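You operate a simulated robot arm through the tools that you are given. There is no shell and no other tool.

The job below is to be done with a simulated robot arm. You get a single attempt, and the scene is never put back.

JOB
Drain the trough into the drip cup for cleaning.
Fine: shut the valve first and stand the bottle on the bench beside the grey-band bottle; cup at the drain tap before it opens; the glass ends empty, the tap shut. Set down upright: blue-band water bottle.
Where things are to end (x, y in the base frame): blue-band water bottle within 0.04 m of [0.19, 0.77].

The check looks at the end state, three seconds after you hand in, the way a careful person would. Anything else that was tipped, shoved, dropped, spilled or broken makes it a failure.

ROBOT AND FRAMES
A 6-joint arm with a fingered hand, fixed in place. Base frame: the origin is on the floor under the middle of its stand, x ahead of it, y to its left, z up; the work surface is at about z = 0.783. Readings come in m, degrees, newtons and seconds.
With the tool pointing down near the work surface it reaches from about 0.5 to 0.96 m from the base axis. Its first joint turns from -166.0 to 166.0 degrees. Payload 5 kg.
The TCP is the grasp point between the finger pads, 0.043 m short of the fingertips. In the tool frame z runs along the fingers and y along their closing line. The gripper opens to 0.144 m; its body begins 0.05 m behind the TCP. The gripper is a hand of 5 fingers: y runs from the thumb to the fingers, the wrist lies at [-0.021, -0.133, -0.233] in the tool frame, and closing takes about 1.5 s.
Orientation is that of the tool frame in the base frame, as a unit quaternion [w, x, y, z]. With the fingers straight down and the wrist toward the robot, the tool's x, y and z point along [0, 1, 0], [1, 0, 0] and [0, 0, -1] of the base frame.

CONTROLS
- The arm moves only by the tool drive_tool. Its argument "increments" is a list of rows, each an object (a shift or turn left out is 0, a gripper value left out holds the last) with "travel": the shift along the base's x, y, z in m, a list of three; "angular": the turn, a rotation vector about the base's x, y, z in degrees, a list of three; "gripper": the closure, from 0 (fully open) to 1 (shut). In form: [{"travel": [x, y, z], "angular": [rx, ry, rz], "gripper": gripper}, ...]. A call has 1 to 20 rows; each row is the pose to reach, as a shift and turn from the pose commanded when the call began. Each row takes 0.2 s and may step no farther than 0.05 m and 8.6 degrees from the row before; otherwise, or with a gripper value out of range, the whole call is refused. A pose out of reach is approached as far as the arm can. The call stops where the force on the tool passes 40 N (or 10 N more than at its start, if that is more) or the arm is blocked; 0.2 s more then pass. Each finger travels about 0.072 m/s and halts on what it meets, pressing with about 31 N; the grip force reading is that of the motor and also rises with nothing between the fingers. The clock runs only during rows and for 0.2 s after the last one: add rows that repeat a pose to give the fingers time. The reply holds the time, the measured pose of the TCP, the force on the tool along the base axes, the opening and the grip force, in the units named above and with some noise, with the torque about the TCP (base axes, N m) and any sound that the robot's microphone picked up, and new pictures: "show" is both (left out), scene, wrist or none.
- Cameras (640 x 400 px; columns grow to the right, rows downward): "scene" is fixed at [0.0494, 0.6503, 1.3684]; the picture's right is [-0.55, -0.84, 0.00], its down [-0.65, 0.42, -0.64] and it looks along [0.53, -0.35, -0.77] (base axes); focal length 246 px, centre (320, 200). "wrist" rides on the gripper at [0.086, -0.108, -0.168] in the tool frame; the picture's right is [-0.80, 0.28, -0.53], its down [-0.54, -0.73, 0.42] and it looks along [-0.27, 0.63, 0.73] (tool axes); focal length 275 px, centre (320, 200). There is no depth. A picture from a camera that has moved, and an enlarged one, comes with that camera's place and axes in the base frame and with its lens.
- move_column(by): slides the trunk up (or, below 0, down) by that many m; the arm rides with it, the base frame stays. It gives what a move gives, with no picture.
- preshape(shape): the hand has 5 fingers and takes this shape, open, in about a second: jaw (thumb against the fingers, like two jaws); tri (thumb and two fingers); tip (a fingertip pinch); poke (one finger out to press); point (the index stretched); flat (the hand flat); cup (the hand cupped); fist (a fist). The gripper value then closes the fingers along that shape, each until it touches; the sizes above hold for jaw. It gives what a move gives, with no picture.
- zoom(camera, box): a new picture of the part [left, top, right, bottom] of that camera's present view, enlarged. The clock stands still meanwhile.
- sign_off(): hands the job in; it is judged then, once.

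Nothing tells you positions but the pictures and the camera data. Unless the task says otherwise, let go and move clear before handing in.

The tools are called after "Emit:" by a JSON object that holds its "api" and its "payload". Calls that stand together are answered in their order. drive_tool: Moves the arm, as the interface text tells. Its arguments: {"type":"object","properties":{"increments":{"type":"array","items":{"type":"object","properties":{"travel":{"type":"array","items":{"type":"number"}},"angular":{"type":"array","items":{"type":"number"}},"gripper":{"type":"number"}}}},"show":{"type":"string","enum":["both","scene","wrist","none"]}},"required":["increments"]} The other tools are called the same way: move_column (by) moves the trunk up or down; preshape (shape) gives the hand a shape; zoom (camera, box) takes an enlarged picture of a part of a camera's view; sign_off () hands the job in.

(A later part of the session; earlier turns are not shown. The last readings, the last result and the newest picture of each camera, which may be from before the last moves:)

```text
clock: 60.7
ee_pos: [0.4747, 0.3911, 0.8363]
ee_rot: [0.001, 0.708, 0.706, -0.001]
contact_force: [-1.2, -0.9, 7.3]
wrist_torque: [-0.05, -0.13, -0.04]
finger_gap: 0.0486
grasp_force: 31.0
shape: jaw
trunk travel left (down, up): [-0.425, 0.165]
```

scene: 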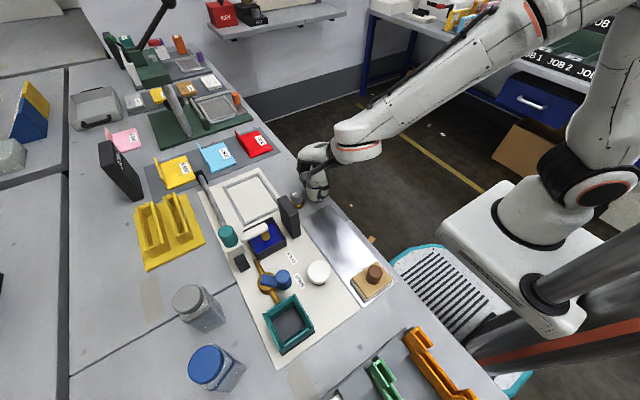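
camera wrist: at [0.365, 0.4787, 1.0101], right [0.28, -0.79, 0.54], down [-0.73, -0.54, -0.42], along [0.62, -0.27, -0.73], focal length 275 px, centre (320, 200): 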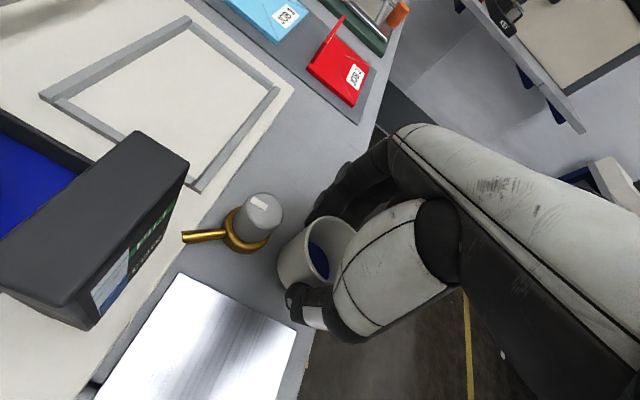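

Contact is confirmed at about 8 N. I'll ease up a millimetre and open slowly.

Emit:
{"api": "drive_tool", "payload": {"increments": [{"travel": [0, 0, 0.001], "gripper": 0.68}, {"travel": [0, 0, 0.001], "gripper": 0.64}, {"travel": [0, 0, 0.001], "gripper": 0.6}, {"travel": [0, 0, 0.001], "gripper": 0.54}, {"travel": [0, 0, 0.001], "gripper": 0.47}, {"travel": [0, 0, 0.001], "gripper": 0.4}, {"travel": [0, 0, 0.001], "gripper": 0.36}, {"travel": [0, 0, 0.001], "gripper": 0.36}]}}

Emit:
{"api": "zoom", "payload": {"camera": "wrist", "box": [200, 150, 420, 360]}}

Emit:
{"api": "zoom", "payload": {"camera": "scene", "box": [270, 150, 350, 240]}}

```text
clock: 62.5
ee_pos: [0.4739, 0.39, 0.8363]
ee_rot: [0.0, 0.708, 0.706, -0.003]
contact_force: [-0.7, 0.6, 1.0]
wrist_torque: [0.04, 0.01, -0.03]
finger_gap: 0.0916
grasp_force: 0.0
shape: jaw
trunk travel left (down, up): [-0.425, 0.165]
camera wrist: at [0.3653, 0.4779, 1.0033], right [0.28, -0.79, 0.54], down [-0.73, -0.54, -0.42], along [0.62, -0.27, -0.73], focal length 275 px, centre (320, 200)
```

scene: 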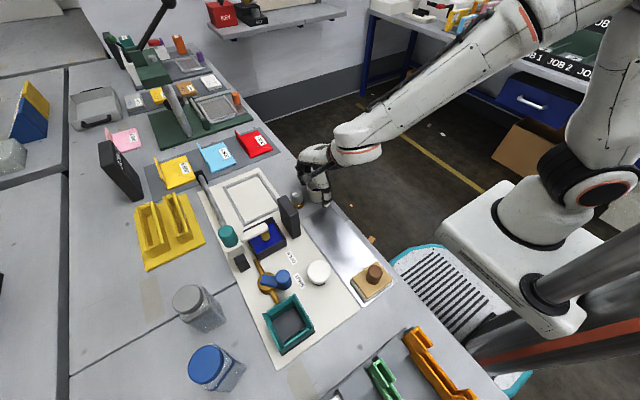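
wrist: 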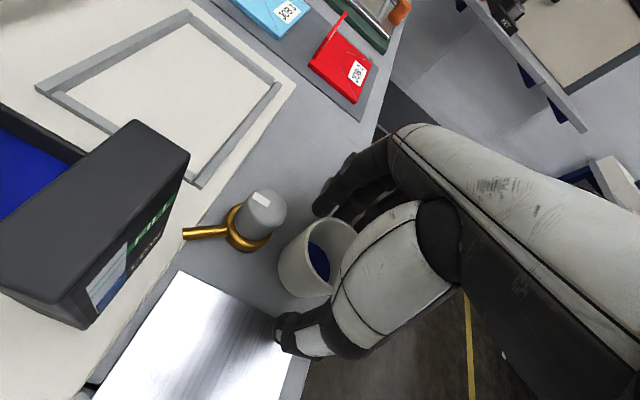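

```text
1.90 times, centred on (310, 255) of wrist
camera zoom: at [0.3653, 0.4779, 1.0033], right [0.28, -0.79, 0.54], down [-0.73, -0.54, -0.42], along [0.62, -0.27, -0.73], focal length 524 px, centre (339, 95)
```

zoom: 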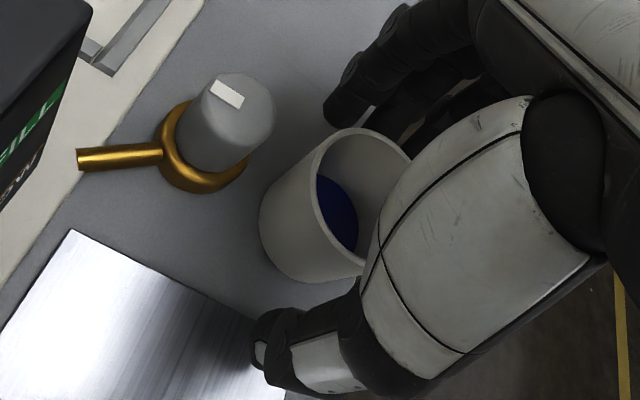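

```text
4.44 times, centred on (310, 195) of scene
camera zoom: at [0.0494, 0.6503, 1.3684], right [-0.55, -0.84, 0.0], down [-0.65, 0.42, -0.64], along [0.53, -0.35, -0.77], focal length 1091 px, centre (364, 222)
```

zoom: 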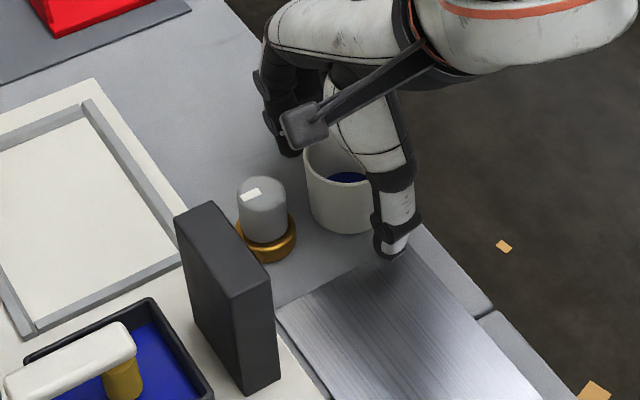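

The cup stands free beside the tap. I'll lift straight up and check everything.

Emit:
{"api": "drive_tool", "payload": {"increments": [{"travel": [0, 0, 0.03]}, {"travel": [0, 0, 0.07]}, {"travel": [0, 0, 0.11]}, {"travel": [0, 0, 0.15]}, {"travel": [0, 0, 0.17]}, {"travel": [0, 0, 0.17]}]}}

Emit:
{"api": "zoom", "payload": {"camera": "wrist", "box": [140, 150, 360, 360]}}

Emit:
{"api": "zoom", "payload": {"camera": "scene", "box": [260, 150, 350, 250]}}

```text
clock: 63.9
ee_pos: [0.4731, 0.3881, 1.0063]
ee_rot: [0.001, 0.709, 0.706, -0.004]
contact_force: [-0.4, 0.0, -0.1]
wrist_torque: [0.01, 0.01, 0.04]
finger_gap: 0.0918
grasp_force: 0.0
shape: jaw
trunk travel left (down, up): [-0.425, 0.165]
camera wrist: at [0.3652, 0.4776, 1.1738], right [0.28, -0.79, 0.54], down [-0.73, -0.54, -0.42], along [0.62, -0.27, -0.73], focal length 275 px, centre (320, 200)
```

scene: 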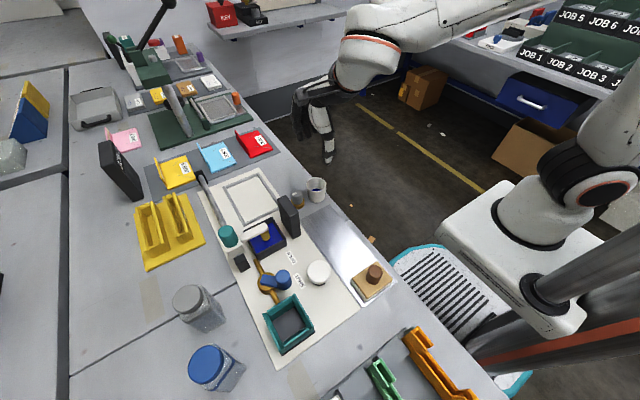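
wrist: 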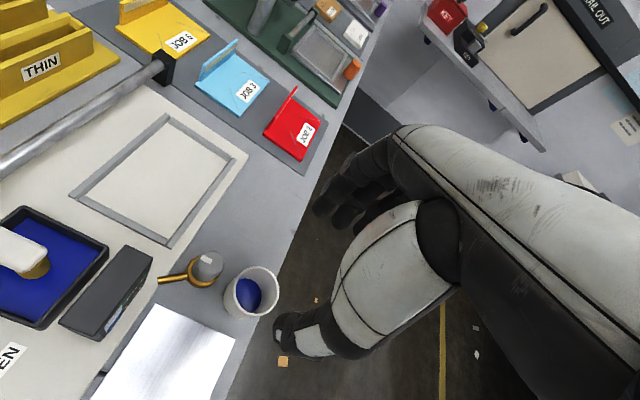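

```text
1.90 times, centred on (250, 255) of wrist
camera zoom: at [0.3652, 0.4776, 1.1738], right [0.28, -0.79, 0.54], down [-0.73, -0.54, -0.42], along [0.62, -0.27, -0.73], focal length 524 px, centre (453, 95)
```

zoom: 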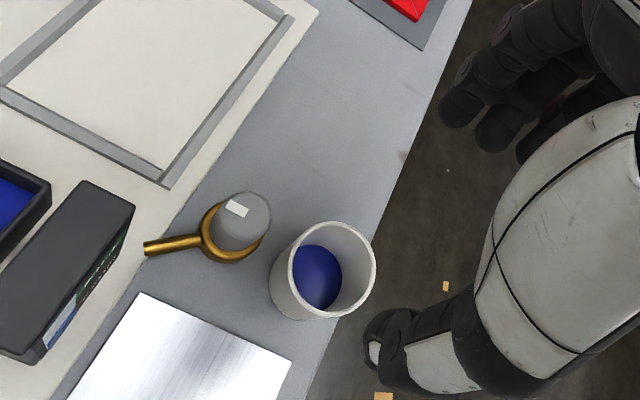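

```text
4.00 times, centred on (305, 200) of scene
camera zoom: at [0.0494, 0.6503, 1.3684], right [-0.55, -0.84, 0.0], down [-0.65, 0.42, -0.64], along [0.53, -0.35, -0.77], focal length 982 px, centre (380, 200)
```

zoom: 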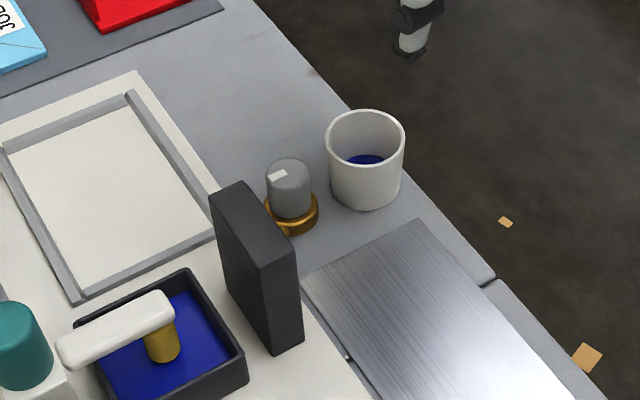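

The cup stands fully on the bench at about (0.469, 0.390), some 0.06 m from the tap. Now I'll form the tip pinch and position it above the tap knob at about (0.472, 0.4505).

Emit:
{"api": "preshape", "payload": {"shape": "tip"}}

Emit:
{"api": "drive_tool", "payload": {"increments": [{"travel": [0, 0.02, 0], "gripper": 0.5}, {"travel": [0, 0.045, 0]}, {"travel": [-0.001, 0.0625, 0]}, {"travel": [-0.001, 0.0625, -0.03]}, {"travel": [-0.001, 0.0625, -0.06]}, {"travel": [-0.001, 0.0625, -0.08]}, {"travel": [-0.001, 0.0625, -0.08]}]}}

Emit:
{"api": "zoom", "payload": {"camera": "wrist", "box": [200, 150, 420, 360]}}

Emit:
{"api": "zoom", "payload": {"camera": "scene", "box": [250, 130, 350, 240]}}

```text
clock: 64.8
ee_pos: [0.4736, 0.3902, 1.0064]
ee_rot: [0.0, 0.708, 0.707, -0.004]
contact_force: [-1.2, 0.2, -0.2]
wrist_torque: [-0.02, 0.04, -0.01]
finger_gap: 0.1441
grasp_force: 0.1
shape: tip
trunk travel left (down, up): [-0.425, 0.165]
```

```text
clock: 66.4
ee_pos: [0.4722, 0.4535, 0.9259]
ee_rot: [0.001, 0.708, 0.706, -0.002]
contact_force: [0.6, -0.5, 0.0]
wrist_torque: [0.01, -0.01, 0.0]
finger_gap: 0.0726
grasp_force: 0.0
shape: tip
trunk travel left (down, up): [-0.425, 0.165]
camera wrist: at [0.3636, 0.5398, 1.093], right [0.28, -0.79, 0.54], down [-0.73, -0.54, -0.42], along [0.62, -0.27, -0.73], focal length 275 px, centre (320, 200)
```

scene: 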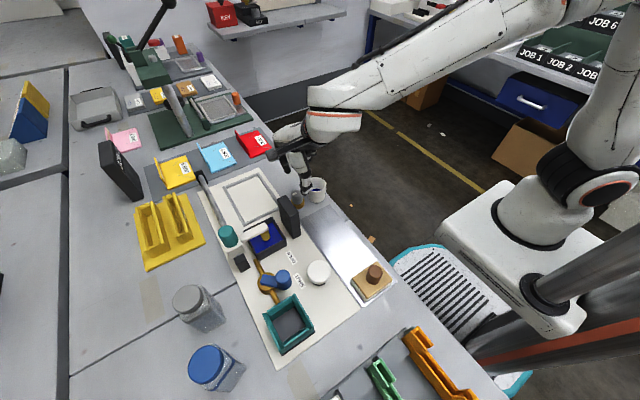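
wrist: 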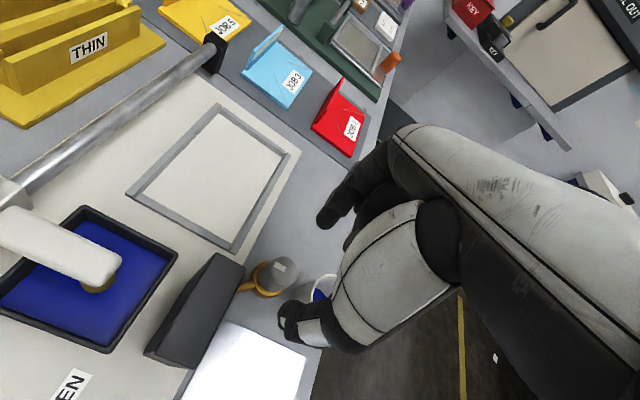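

```text
1.90 times, centred on (310, 255) of wrist
camera zoom: at [0.3636, 0.5398, 1.093], right [0.28, -0.79, 0.54], down [-0.73, -0.54, -0.42], along [0.62, -0.27, -0.73], focal length 524 px, centre (339, 95)
```

zoom: 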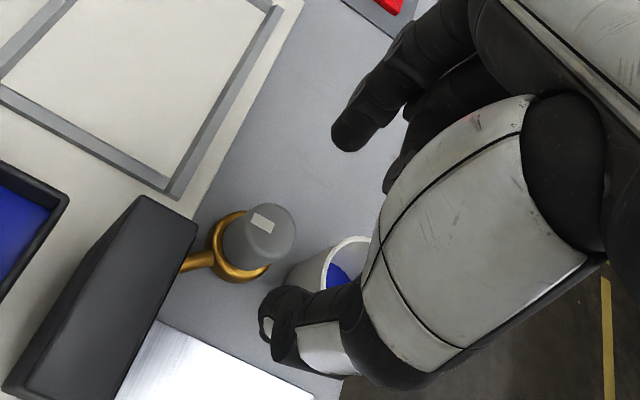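

```text
3.64 times, centred on (300, 185) of scene
camera zoom: at [0.0494, 0.6503, 1.3684], right [-0.55, -0.84, 0.0], down [-0.65, 0.42, -0.64], along [0.53, -0.35, -0.77], focal length 893 px, centre (393, 254)
```

zoom: 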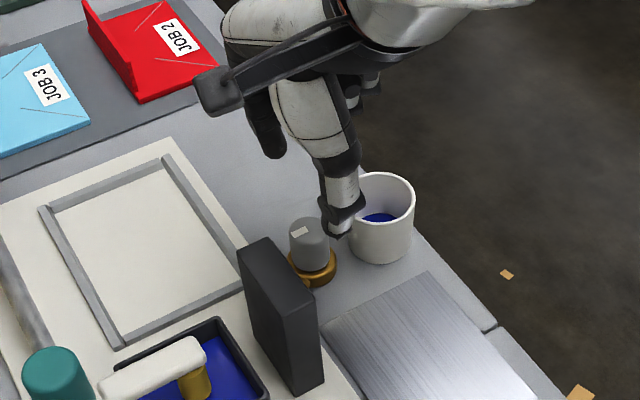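

Emit:
{"api": "zoom", "payload": {"camera": "wrist", "box": [230, 230, 320, 310]}}

Emit:
{"api": "zoom", "payload": {"camera": "scene", "box": [280, 175, 330, 215]}}

```text
5.00 times, centred on (275, 270) of wrist
camera zoom: at [0.3636, 0.5398, 1.093], right [0.28, -0.79, 0.54], down [-0.73, -0.54, -0.42], along [0.62, -0.27, -0.73], focal length 1376 px, centre (545, -150)
```

zoom: 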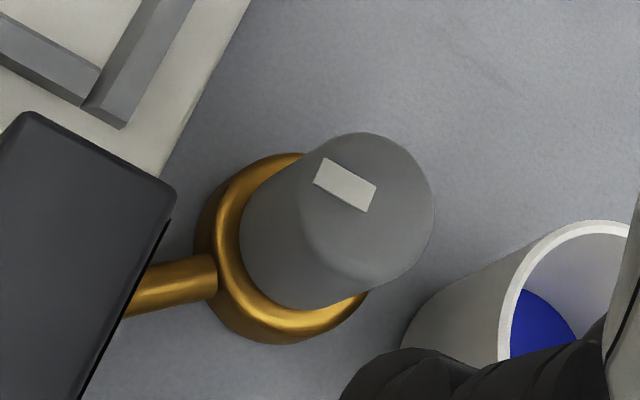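

```text
10.00 times, centred on (305, 195) of scene
camera zoom: at [0.0494, 0.6503, 1.3684], right [-0.55, -0.84, 0.0], down [-0.65, 0.42, -0.64], along [0.53, -0.35, -0.77], focal length 2455 px, centre (470, 250)
```

zoom: 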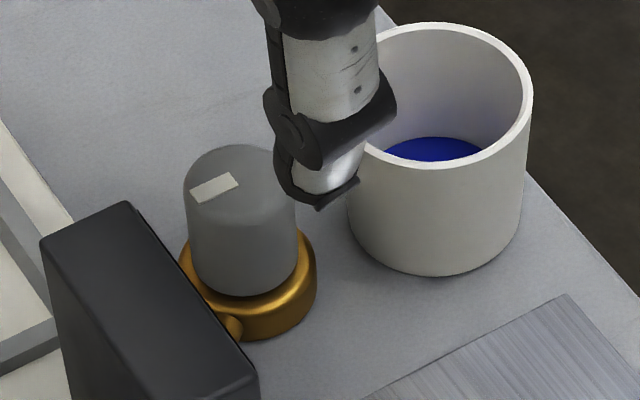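

The cup's surface is still 10–20 mm from the tap body, and I'd like it right up against it. I'll go back up, re-grasp the cup with the jaw and shift it about 11 mm closer before touching the tap.

Emit:
{"api": "drive_tool", "payload": {"increments": [{"travel": [0, 0, 0.04]}, {"travel": [0, 0, 0.08]}, {"travel": [0, -0.03, 0.08]}, {"travel": [0, -0.0635, 0.08]}, {"travel": [0, -0.0635, 0.08]}], "show": "none"}}

Emit:
{"api": "preshape", "payload": {"shape": "jaw"}}

Emit:
{"api": "drive_tool", "payload": {"increments": [{"gripper": 0.36}, {"gripper": 0.36}, {"travel": [0, 0, -0.04], "gripper": 0.36}, {"travel": [0, 0, -0.08]}, {"travel": [0, 0, -0.11]}, {"travel": [0, 0, -0.11]}]}}

Emit:
{"api": "zoom", "payload": {"camera": "wrist", "box": [200, 150, 420, 360]}}

```text
clock: 67.6
ee_pos: [0.4744, 0.3907, 1.0073]
ee_rot: [0.001, 0.709, 0.706, -0.003]
contact_force: [0.8, -0.7, 1.3]
wrist_torque: [0.03, -0.01, 0.0]
finger_gap: 0.0723
grasp_force: 0.1
shape: tip
trunk travel left (down, up): [-0.425, 0.165]
```

```text
clock: 68.5
ee_pos: [0.4748, 0.3912, 1.0076]
ee_rot: [0.001, 0.708, 0.706, -0.003]
contact_force: [0.2, 0.6, -0.2]
wrist_torque: [0.02, 0.01, 0.0]
finger_gap: 0.1437
grasp_force: 0.1
shape: jaw
trunk travel left (down, up): [-0.425, 0.165]
```

```text
clock: 69.9
ee_pos: [0.4723, 0.3898, 0.897]
ee_rot: [0.001, 0.708, 0.706, -0.003]
contact_force: [1.0, -0.4, 0.8]
wrist_torque: [-0.01, 0.01, -0.03]
finger_gap: 0.0926
grasp_force: 0.1
shape: jaw
trunk travel left (down, up): [-0.425, 0.165]
camera wrist: at [0.3646, 0.4768, 1.0633], right [0.28, -0.79, 0.54], down [-0.73, -0.54, -0.42], along [0.62, -0.27, -0.73], focal length 275 px, centre (320, 200)
```

scene: 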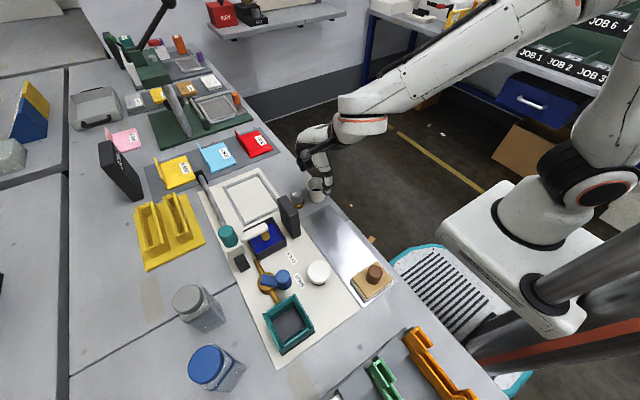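
wrist: 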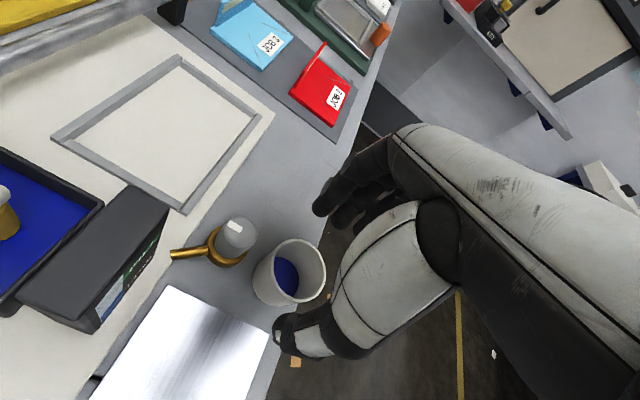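

```text
1.90 times, centred on (310, 255) of wrist
camera zoom: at [0.3646, 0.4768, 1.0633], right [0.28, -0.79, 0.54], down [-0.73, -0.54, -0.42], along [0.62, -0.27, -0.73], focal length 524 px, centre (339, 95)
```

zoom: 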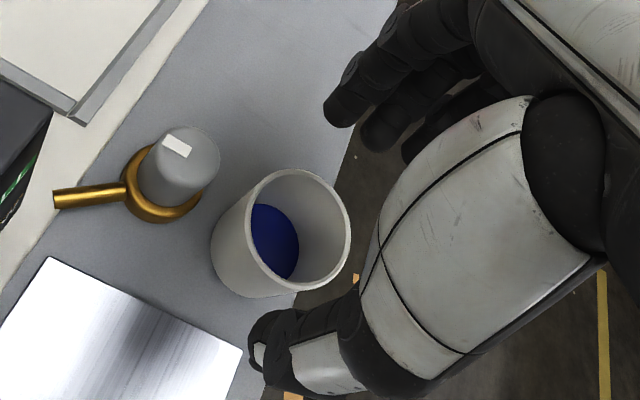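

Emit:
{"api": "drive_tool", "payload": {"increments": [{"travel": [-0.003, 0, -0.02]}, {"travel": [-0.004, 0, -0.04]}, {"travel": [-0.004, 0, -0.059]}, {"travel": [-0.004, 0, -0.059]}, {"travel": [-0.004, 0, -0.059], "gripper": 0.45}, {"travel": [-0.004, 0, -0.059], "gripper": 0.54}, {"travel": [-0.004, 0, -0.059], "gripper": 0.62}, {"travel": [-0.004, 0, -0.059], "gripper": 0.7}, {"travel": [-0.004, 0, -0.059], "gripper": 0.7}, {"travel": [-0.004, 0, -0.059], "gripper": 0.7}]}}

Emit:
{"api": "zoom", "payload": {"camera": "wrist", "box": [200, 150, 420, 360]}}

```text
clock: 72.1
ee_pos: [0.4687, 0.3899, 0.8371]
ee_rot: [0.0, 0.708, 0.706, -0.003]
contact_force: [-0.1, -0.7, 0.0]
wrist_torque: [0.0, 0.02, 0.01]
finger_gap: 0.0486
grasp_force: 30.9
shape: jaw
trunk travel left (down, up): [-0.425, 0.165]
camera wrist: at [0.3598, 0.4766, 1.0033], right [0.28, -0.79, 0.54], down [-0.73, -0.54, -0.42], along [0.62, -0.27, -0.73], focal length 275 px, centre (320, 200)
```

scene: 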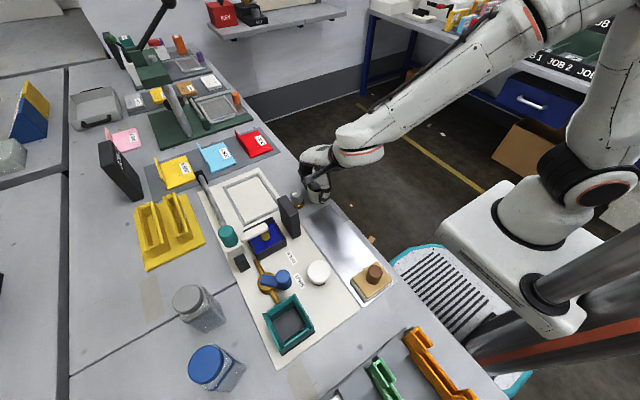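
wrist: 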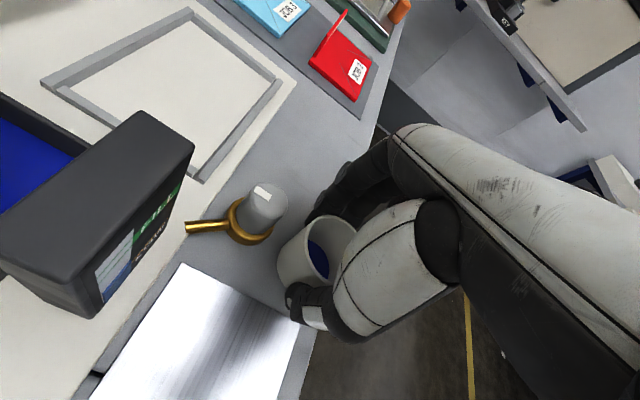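

```text
1.90 times, centred on (310, 255) of wrist
camera zoom: at [0.3598, 0.4766, 1.0033], right [0.28, -0.79, 0.54], down [-0.73, -0.54, -0.42], along [0.62, -0.27, -0.73], focal length 524 px, centre (339, 95)
```

zoom: 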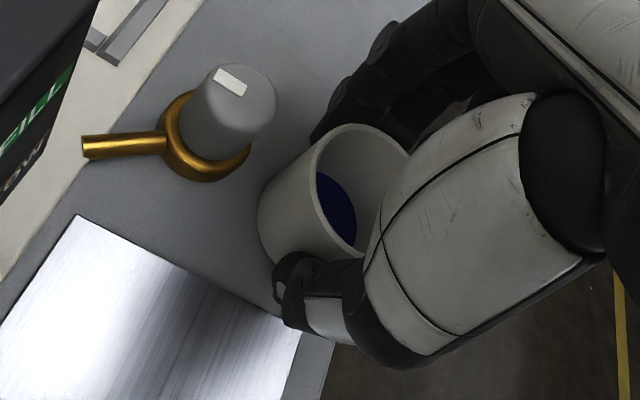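

Emit:
{"api": "drive_tool", "payload": {"increments": [{"travel": [0, 0, 0.004]}, {"travel": [0.003, 0.003, 0.004]}, {"travel": [0.005, 0.006, 0.004]}, {"travel": [0.005, 0.0085, 0.004]}, {"travel": [0.005, 0.0085, 0.002]}, {"travel": [0.005, 0.0085, 0.0]}, {"travel": [0.005, 0.0085, -0.001]}, {"travel": [0.005, 0.0085, -0.001]}]}}

Emit:
{"api": "zoom", "payload": {"camera": "wrist", "box": [200, 150, 420, 360]}}

Emit:
{"api": "zoom", "payload": {"camera": "scene", "box": [280, 175, 340, 220]}}

```text
clock: 73.9
ee_pos: [0.4727, 0.3993, 0.8362]
ee_rot: [0.001, 0.709, 0.706, -0.003]
contact_force: [0.9, -0.2, 0.9]
wrist_torque: [-0.02, -0.05, -0.04]
finger_gap: 0.0483
grasp_force: 30.6
shape: jaw
trunk travel left (down, up): [-0.425, 0.165]
camera wrist: at [0.365, 0.4856, 1.0031], right [0.28, -0.79, 0.54], down [-0.73, -0.54, -0.42], along [0.62, -0.27, -0.73], focal length 275 px, centre (320, 200)
```

scene: 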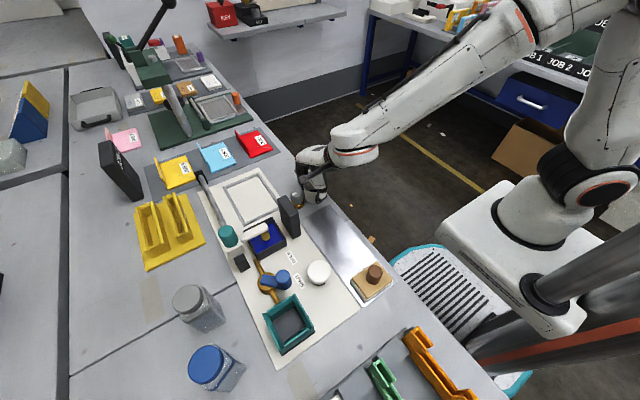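
wrist: 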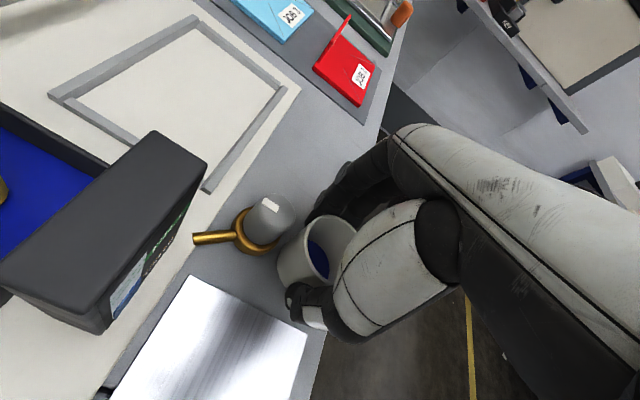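

```text
1.90 times, centred on (310, 255) of wrist
camera zoom: at [0.365, 0.4856, 1.0031], right [0.28, -0.79, 0.54], down [-0.73, -0.54, -0.42], along [0.62, -0.27, -0.73], focal length 524 px, centre (339, 95)
```

zoom: 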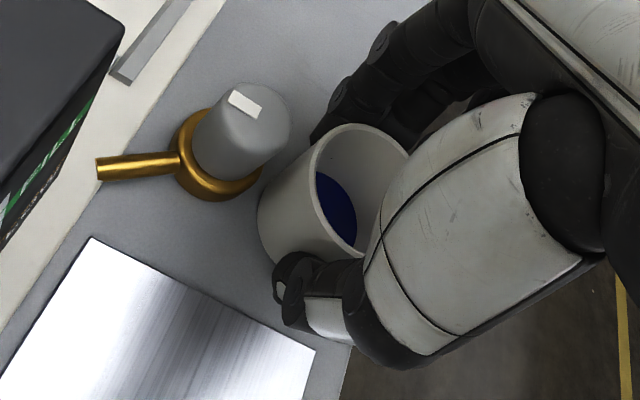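

```text
8.89 times, centred on (310, 198) of scene
camera zoom: at [0.0494, 0.6503, 1.3684], right [-0.55, -0.84, 0.0], down [-0.65, 0.42, -0.64], along [0.53, -0.35, -0.77], focal length 2182 px, centre (409, 222)
```

zoom: 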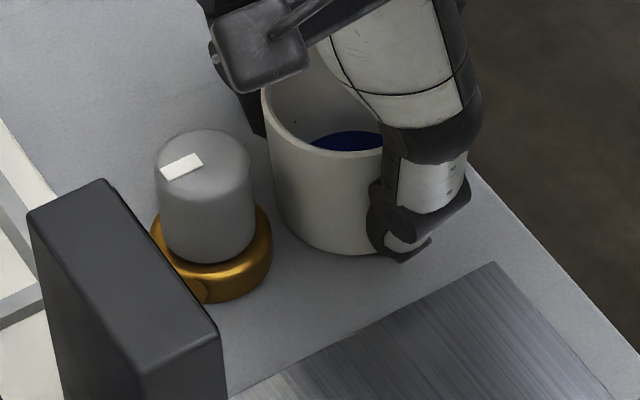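

Emit:
{"api": "drive_tool", "payload": {"increments": [{"travel": [0, 0, -0.0015]}, {"travel": [0, 0, -0.0015]}], "show": "none"}}

```text
clock: 74.5
ee_pos: [0.4735, 0.4002, 0.8358]
ee_rot: [0.0, 0.708, 0.706, -0.001]
contact_force: [-1.3, -1.2, 7.9]
wrist_torque: [-0.03, -0.22, -0.05]
finger_gap: 0.0487
grasp_force: 31.3
shape: jaw
trunk travel left (down, up): [-0.425, 0.165]
```

The cup is firmly on the bench, a few millimetres from the tap. I'll release it and lift off.

Emit:
{"api": "drive_tool", "payload": {"increments": [{"travel": [0, 0, 0.0012], "gripper": 0.68}, {"travel": [0, 0, 0.0012], "gripper": 0.64}, {"travel": [0, 0, 0.0012], "gripper": 0.6}, {"travel": [0, 0, 0.0012], "gripper": 0.54}, {"travel": [0, 0, 0.0012], "gripper": 0.47}, {"travel": [0, 0, 0.0012], "gripper": 0.4}, {"travel": [0, 0, 0.0012], "gripper": 0.36}, {"travel": [0, 0, 0.0012], "gripper": 0.36}, {"travel": [0, 0, 0.02]}, {"travel": [0, 0, 0.05]}, {"travel": [0, 0, 0.09]}, {"travel": [0, 0, 0.135]}, {"travel": [0, 0, 0.17]}, {"travel": [0, 0, 0.17]}], "show": "none"}}

Emit:
{"api": "preshape", "payload": {"shape": "tip"}}

Emit:
{"api": "zoom", "payload": {"camera": "wrist", "box": [140, 180, 320, 340]}}

Emit:
{"api": "zoom", "payload": {"camera": "scene", "box": [280, 170, 340, 220]}}

```text
clock: 77.5
ee_pos: [0.4738, 0.3973, 1.0044]
ee_rot: [0.001, 0.708, 0.706, -0.003]
contact_force: [-0.3, -0.9, 0.2]
wrist_torque: [0.05, 0.0, -0.02]
finger_gap: 0.0917
grasp_force: 0.1
shape: jaw
trunk travel left (down, up): [-0.425, 0.165]
```

```text
clock: 78.4
ee_pos: [0.4748, 0.3975, 1.0037]
ee_rot: [0.0, 0.708, 0.706, -0.002]
contact_force: [0.4, -0.5, 0.6]
wrist_torque: [-0.02, -0.03, -0.03]
finger_gap: 0.1439
grasp_force: 0.1
shape: tip
trunk travel left (down, up): [-0.425, 0.165]
```

```text
2.50 times, centred on (230, 260) of wrist
camera zoom: at [0.3655, 0.4844, 1.1704], right [0.28, -0.79, 0.54], down [-0.73, -0.54, -0.42], along [0.62, -0.27, -0.73], focal length 688 px, centre (545, 50)
```

zoom: 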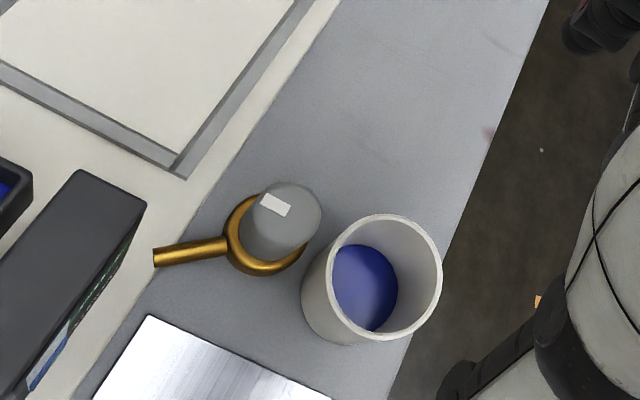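

```text
8.00 times, centred on (310, 195) of scene
camera zoom: at [0.0494, 0.6503, 1.3684], right [-0.55, -0.84, 0.0], down [-0.65, 0.42, -0.64], along [0.53, -0.35, -0.77], focal length 1964 px, centre (400, 240)
```

zoom: 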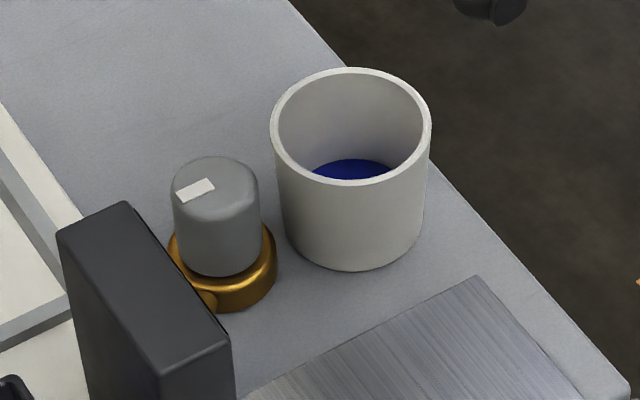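

The cup is right up against the tap with a few millimetres of gap. I'll turn the hand to about -30 degrees yaw and hover over the knob at (0.472, 0.453), leaving room for a counter-clockwise stroke.

Emit:
{"api": "drive_tool", "payload": {"increments": [{"travel": [-0.001, 0.015, 0], "angular": [0, 0, -7.5], "gripper": 0.5}, {"travel": [-0.001, 0.03, 0], "angular": [0, 0, -15]}, {"travel": [-0.002, 0.045, 0], "angular": [0, 0, -22.5]}, {"travel": [-0.0025, 0.0555, 0], "angular": [0, 0, -30]}, {"travel": [-0.0025, 0.0555, -0.04], "angular": [0, 0, -30]}, {"travel": [-0.0025, 0.0555, -0.08], "angular": [0, 0, -30]}, {"travel": [-0.0025, 0.0555, -0.08], "angular": [0, 0, -30]}]}}

Emit:
{"api": "zoom", "payload": {"camera": "wrist", "box": [200, 180, 380, 340]}}

Emit:
{"api": "zoom", "payload": {"camera": "scene", "box": [260, 130, 350, 220]}}

```text
clock: 80.0
ee_pos: [0.4724, 0.4528, 0.924]
ee_rot: [-0.001, 0.867, 0.498, -0.003]
contact_force: [0.4, 0.5, 0.6]
wrist_torque: [-0.03, 0.03, -0.03]
finger_gap: 0.0725
grasp_force: 0.1
shape: tip
trunk travel left (down, up): [-0.425, 0.165]
camera wrist: at [0.422, 0.5823, 1.0915], right [-0.15, -0.83, 0.54], down [-0.9, -0.1, -0.42], along [0.4, -0.55, -0.73], focal length 275 px, centre (320, 200)
```

scene: 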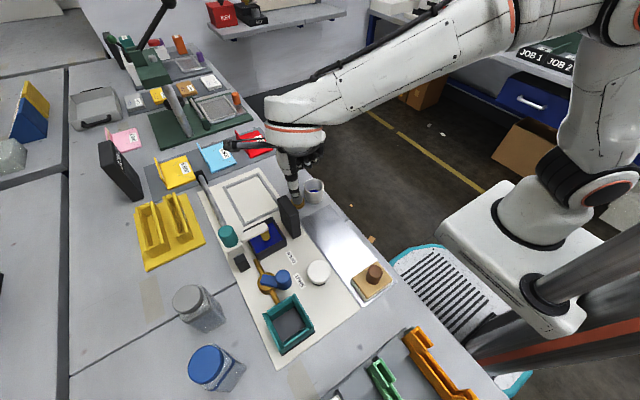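
wrist: 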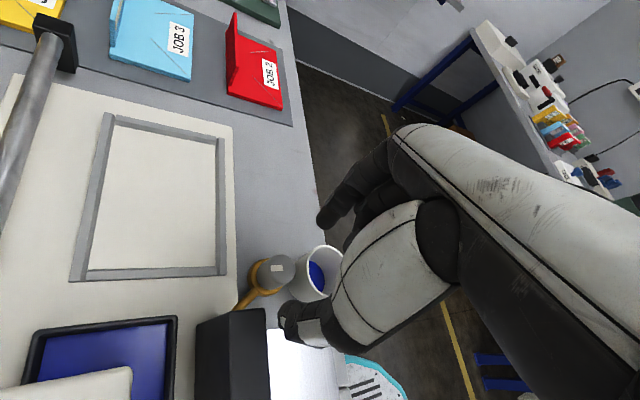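

```text
2.50 times, centred on (290, 260) of wrist
camera zoom: at [0.422, 0.5823, 1.0915], right [-0.15, -0.83, 0.54], down [-0.9, -0.1, -0.42], along [0.4, -0.55, -0.73], focal length 688 px, centre (395, 50)
```

zoom: 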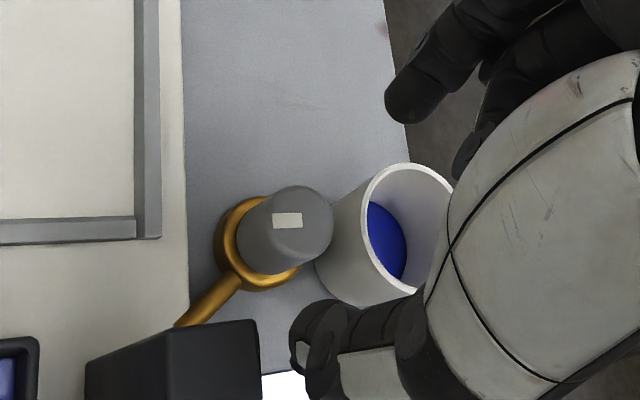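

```text
4.44 times, centred on (305, 175) of scene
camera zoom: at [0.0494, 0.6503, 1.3684], right [-0.55, -0.84, 0.0], down [-0.65, 0.42, -0.64], along [0.53, -0.35, -0.77], focal length 1091 px, centre (387, 311)
```

zoom: 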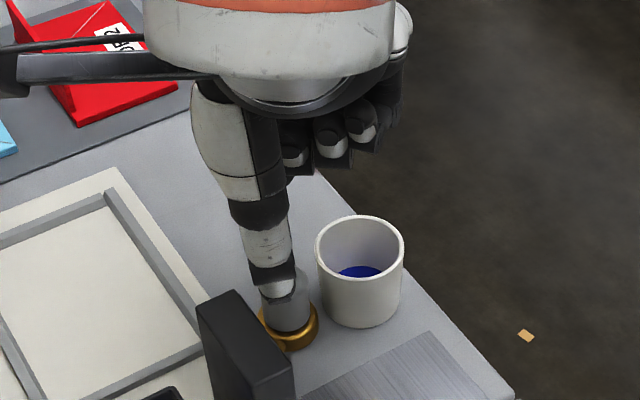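

Emit:
{"api": "drive_tool", "payload": {"increments": [{"travel": [0.001, 0.002, -0.02]}, {"travel": [0.001, 0.002, -0.04]}, {"travel": [0.001, 0.002, -0.055]}, {"travel": [0.001, 0.002, -0.064]}, {"travel": [0.001, 0.002, -0.064]}]}}

Emit:
{"api": "zoom", "payload": {"camera": "wrist", "box": [200, 180, 380, 340]}}

Emit:
{"api": "zoom", "payload": {"camera": "scene", "box": [260, 140, 350, 230]}}

```text
clock: 81.2
ee_pos: [0.4728, 0.4546, 0.8595]
ee_rot: [-0.001, 0.867, 0.499, -0.002]
contact_force: [-0.8, -1.1, 0.3]
wrist_torque: [0.01, 0.02, -0.02]
finger_gap: 0.0724
grasp_force: 0.1
shape: tip
trunk travel left (down, up): [-0.425, 0.165]
camera wrist: at [0.4223, 0.5851, 1.0273], right [-0.15, -0.83, 0.54], down [-0.9, -0.1, -0.42], along [0.4, -0.55, -0.73], focal length 275 px, centre (320, 200)
```

scene: 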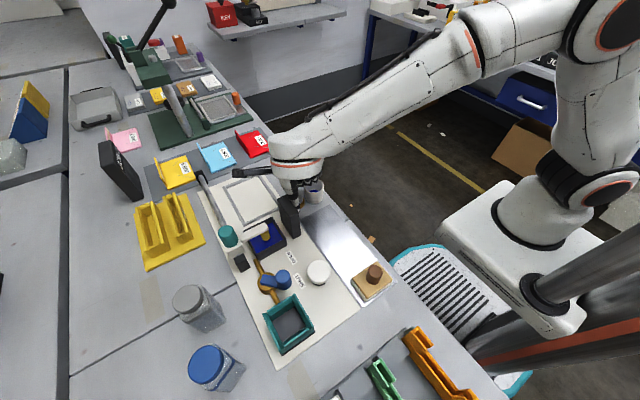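
wrist: 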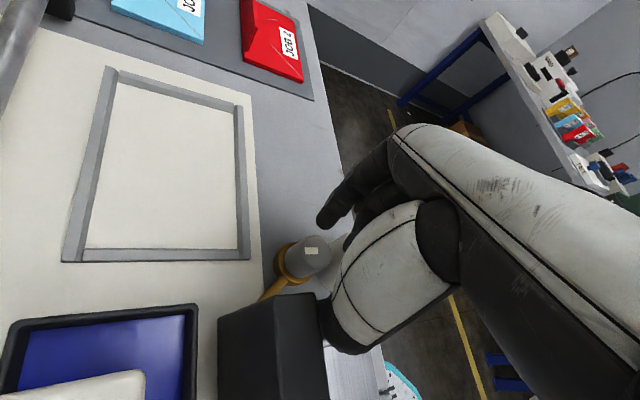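

```text
2.50 times, centred on (290, 260) of wrist
camera zoom: at [0.4223, 0.5851, 1.0273], right [-0.15, -0.83, 0.54], down [-0.9, -0.1, -0.42], along [0.4, -0.55, -0.73], focal length 688 px, centre (395, 50)
```

zoom: 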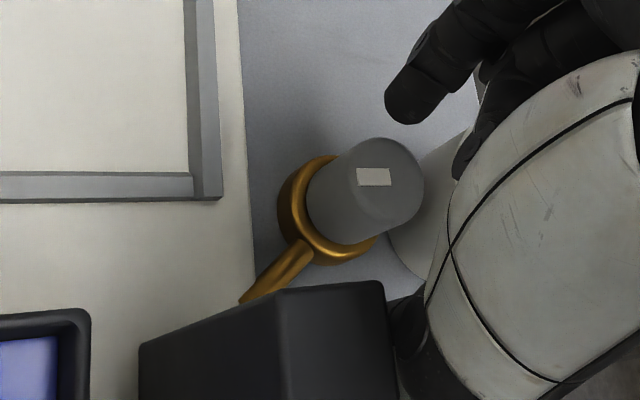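

```text
4.44 times, centred on (305, 185) of scene
camera zoom: at [0.0494, 0.6503, 1.3684], right [-0.55, -0.84, 0.0], down [-0.65, 0.42, -0.64], along [0.53, -0.35, -0.77], focal length 1091 px, centre (387, 267)
```

zoom: 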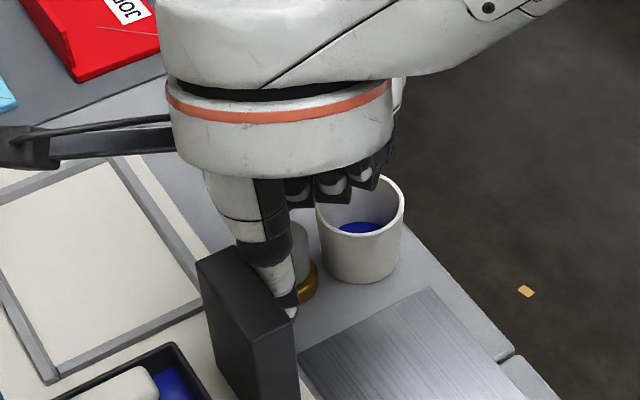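

The pinch is well aligned on the knob axis with no contact yet. I'll close onto the knob.

Emit:
{"api": "drive_tool", "payload": {"increments": [{"gripper": 0.6}, {"gripper": 0.7}, {"gripper": 0.8}, {"gripper": 0.88}, {"gripper": 0.88}, {"gripper": 0.88}], "show": "none"}}

Emit:
{"api": "zoom", "payload": {"camera": "wrist", "box": [200, 180, 380, 340]}}

Emit:
{"api": "zoom", "payload": {"camera": "scene", "box": [260, 140, 350, 230]}}

```text
clock: 82.6
ee_pos: [0.4733, 0.4556, 0.8608]
ee_rot: [0.0, 0.867, 0.498, -0.002]
contact_force: [10.5, -4.0, 8.2]
wrist_torque: [-0.24, -0.55, 0.04]
finger_gap: 0.0196
grasp_force: 0.1
shape: tip
trunk travel left (down, up): [-0.425, 0.165]
```

```text
2.50 times, centred on (290, 260) of wrist
camera zoom: at [0.4232, 0.5844, 1.0285], right [-0.15, -0.83, 0.54], down [-0.9, -0.1, -0.42], along [0.4, -0.55, -0.73], focal length 688 px, centre (395, 50)
```

zoom: 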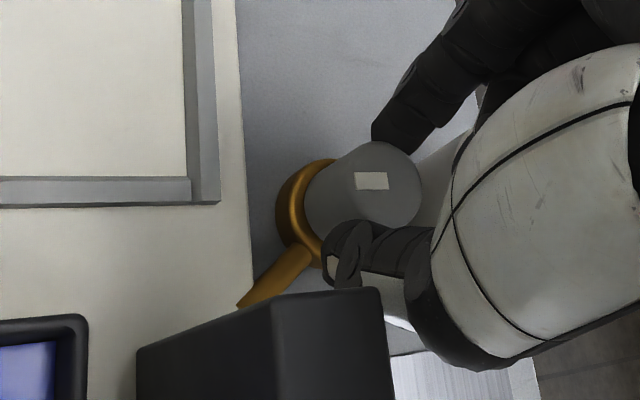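

```text
4.44 times, centred on (305, 185) of scene
camera zoom: at [0.0494, 0.6503, 1.3684], right [-0.55, -0.84, 0.0], down [-0.65, 0.42, -0.64], along [0.53, -0.35, -0.77], focal length 1091 px, centre (387, 267)
```

zoom: 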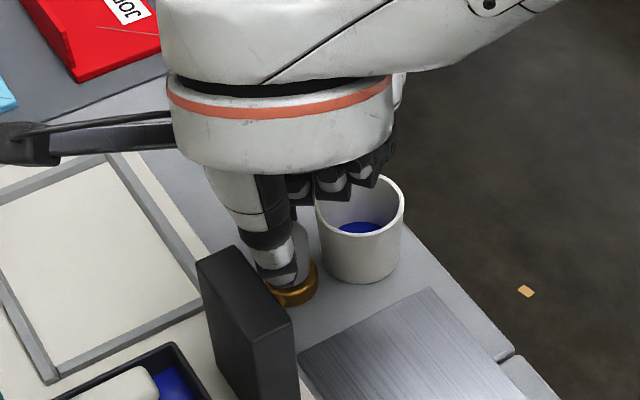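

The hand shows about 13 N of sideways force but no grip force, so the pinch isn't seated squarely on the knob. I'll open again and re-measure before turning anything.

Emit:
{"api": "drive_tool", "payload": {"increments": [{"gripper": 0.75}, {"gripper": 0.62}, {"gripper": 0.5}, {"gripper": 0.5}, {"gripper": 0.5}], "show": "none"}}

Emit:
{"api": "zoom", "payload": {"camera": "wrist", "box": [270, 190, 370, 300]}}

Emit:
{"api": "zoom", "payload": {"camera": "scene", "box": [275, 170, 330, 215]}}

```text
clock: 83.8
ee_pos: [0.4724, 0.4567, 0.8594]
ee_rot: [0.0, 0.867, 0.498, -0.003]
contact_force: [-0.9, -1.1, -0.6]
wrist_torque: [0.05, -0.06, 0.07]
finger_gap: 0.0711
grasp_force: 0.0
shape: tip
trunk travel left (down, up): [-0.425, 0.165]
```

```text
3.64 times, centred on (320, 245) of wrist
camera zoom: at [0.4222, 0.585, 1.0277], right [-0.15, -0.83, 0.54], down [-0.9, -0.1, -0.42], along [0.4, -0.55, -0.73], focal length 1001 px, centre (320, 36)
```

zoom: 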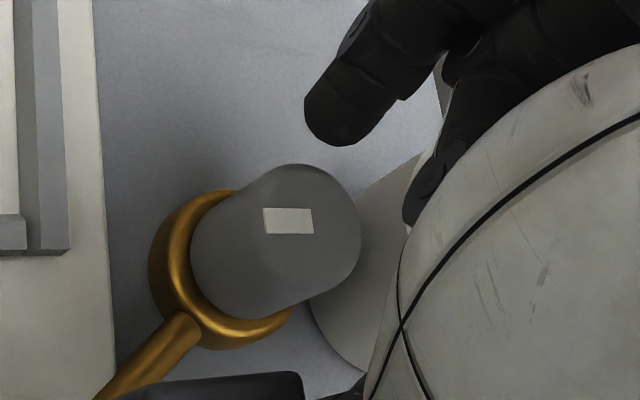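

```text
8.89 times, centred on (302, 192) of scene
camera zoom: at [0.0494, 0.6503, 1.3684], right [-0.55, -0.84, 0.0], down [-0.65, 0.42, -0.64], along [0.53, -0.35, -0.77], focal length 2182 px, centre (476, 267)
```

zoom: 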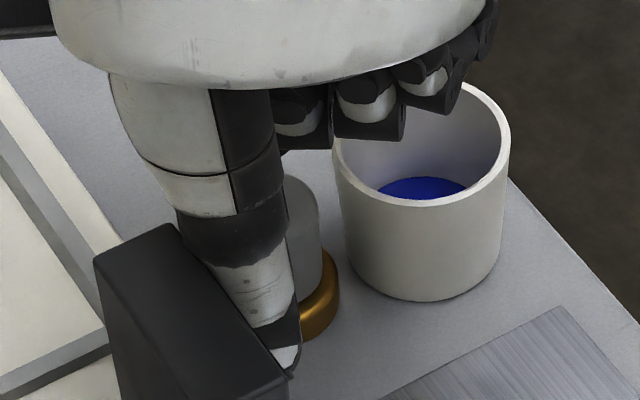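

At close range the knob axis is about 5 mm further in +y than I had. It's near (0.474, 0.461), and my pads were also a bit high on the knob. I'll shift, go 8 mm lower (the curled fingers still clear the cup rim) and close again.

Emit:
{"api": "drive_tool", "payload": {"increments": [{"travel": [0.001, 0.0025, 0]}, {"travel": [0.0015, 0.0045, -0.004]}, {"travel": [0.0015, 0.0045, -0.008]}, {"travel": [0.0015, 0.0045, -0.008]}], "show": "none"}}

Emit:
{"api": "zoom", "payload": {"camera": "wrist", "box": [270, 190, 370, 300]}}

Emit:
{"api": "zoom", "payload": {"camera": "scene", "box": [275, 170, 330, 215]}}

```text
clock: 84.8
ee_pos: [0.4752, 0.4605, 0.8552]
ee_rot: [0.0, 0.868, 0.497, -0.001]
contact_force: [2.5, -17.9, 23.3]
wrist_torque: [1.72, 1.33, 0.8]
finger_gap: 0.0711
grasp_force: 0.0
shape: tip
trunk travel left (down, up): [-0.425, 0.165]
```

```text
3.64 times, centred on (320, 245) of wrist
camera zoom: at [0.4243, 0.5875, 1.023], right [-0.16, -0.83, 0.53], down [-0.9, -0.1, -0.42], along [0.4, -0.55, -0.73], focal length 1001 px, centre (320, 36)
```

zoom: 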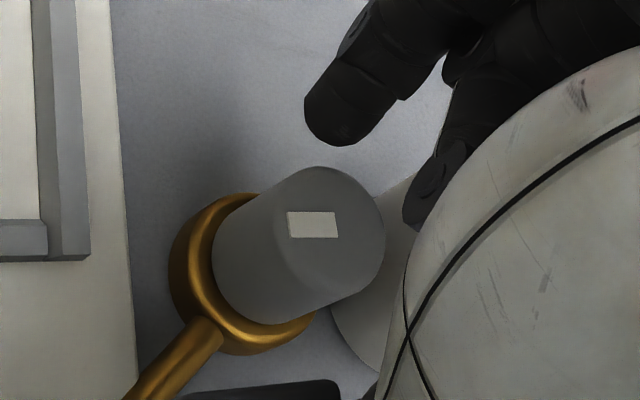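

```text
8.89 times, centred on (302, 192) of scene
camera zoom: at [0.0494, 0.6503, 1.3684], right [-0.55, -0.84, 0.0], down [-0.65, 0.42, -0.64], along [0.53, -0.35, -0.77], focal length 2182 px, centre (476, 267)
```

zoom: 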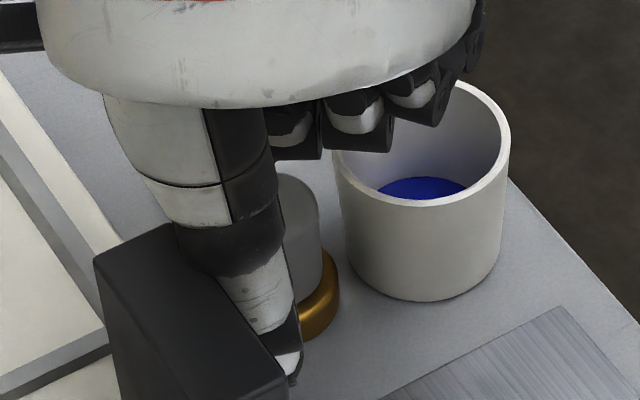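

The thumb has touched the slab: 18 N in -y and 23 N up. I'll back off the way I came, straight away.

Emit:
{"api": "drive_tool", "payload": {"increments": [{"travel": [-0.0005, -0.003, 0.005]}, {"travel": [-0.001, -0.0045, 0.015]}, {"travel": [-0.001, -0.0045, 0.05]}, {"travel": [-0.001, -0.0045, 0.085]}, {"travel": [-0.001, -0.0045, 0.085]}]}}

Emit:
{"api": "zoom", "payload": {"camera": "wrist", "box": [160, 200, 360, 380]}}

Emit:
{"api": "zoom", "payload": {"camera": "scene", "box": [240, 160, 340, 260]}}

```text
clock: 86.0
ee_pos: [0.4751, 0.4561, 0.9376]
ee_rot: [0.0, 0.867, 0.499, -0.003]
contact_force: [-1.0, 0.4, 0.3]
wrist_torque: [0.03, 0.01, -0.03]
finger_gap: 0.0714
grasp_force: 0.1
shape: tip
trunk travel left (down, up): [-0.425, 0.165]
camera wrist: at [0.4244, 0.5857, 1.105], right [-0.15, -0.83, 0.54], down [-0.9, -0.1, -0.42], along [0.4, -0.55, -0.73], focal length 275 px, centre (320, 200)
```

scene: 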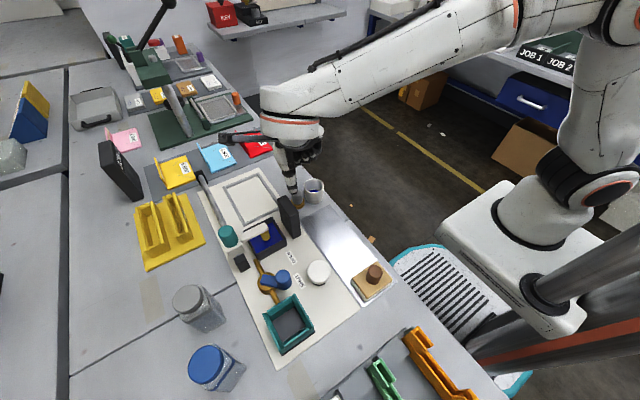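
wrist: 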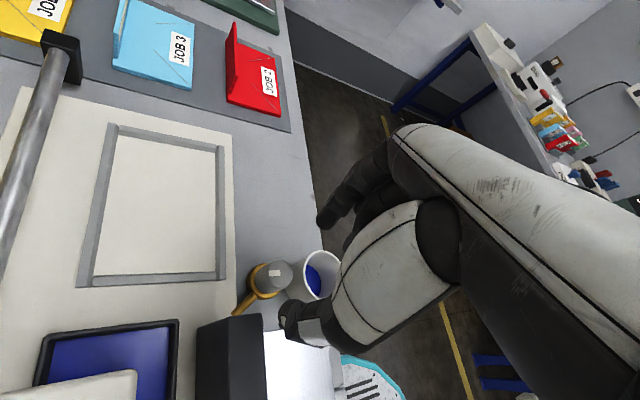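

```text
2.22 times, centred on (260, 290) of wrist
camera zoom: at [0.4244, 0.5857, 1.105], right [-0.15, -0.83, 0.54], down [-0.9, -0.1, -0.42], along [0.4, -0.55, -0.73], focal length 612 px, centre (453, 0)
```

zoom: 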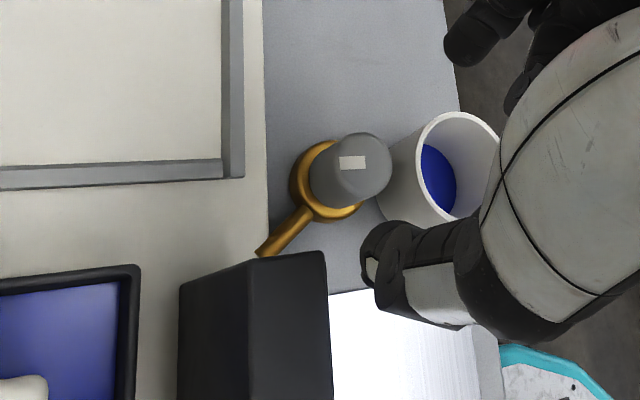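

```text
4.00 times, centred on (290, 210) of scene
camera zoom: at [0.0494, 0.6503, 1.3684], right [-0.55, -0.84, 0.0], down [-0.65, 0.42, -0.64], along [0.53, -0.35, -0.77], focal length 982 px, centre (440, 160)
```

zoom: 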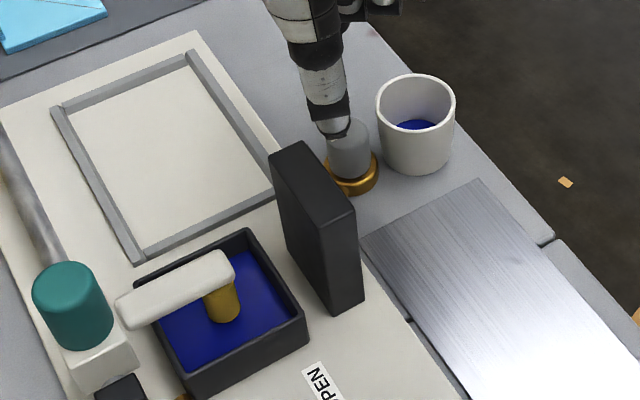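

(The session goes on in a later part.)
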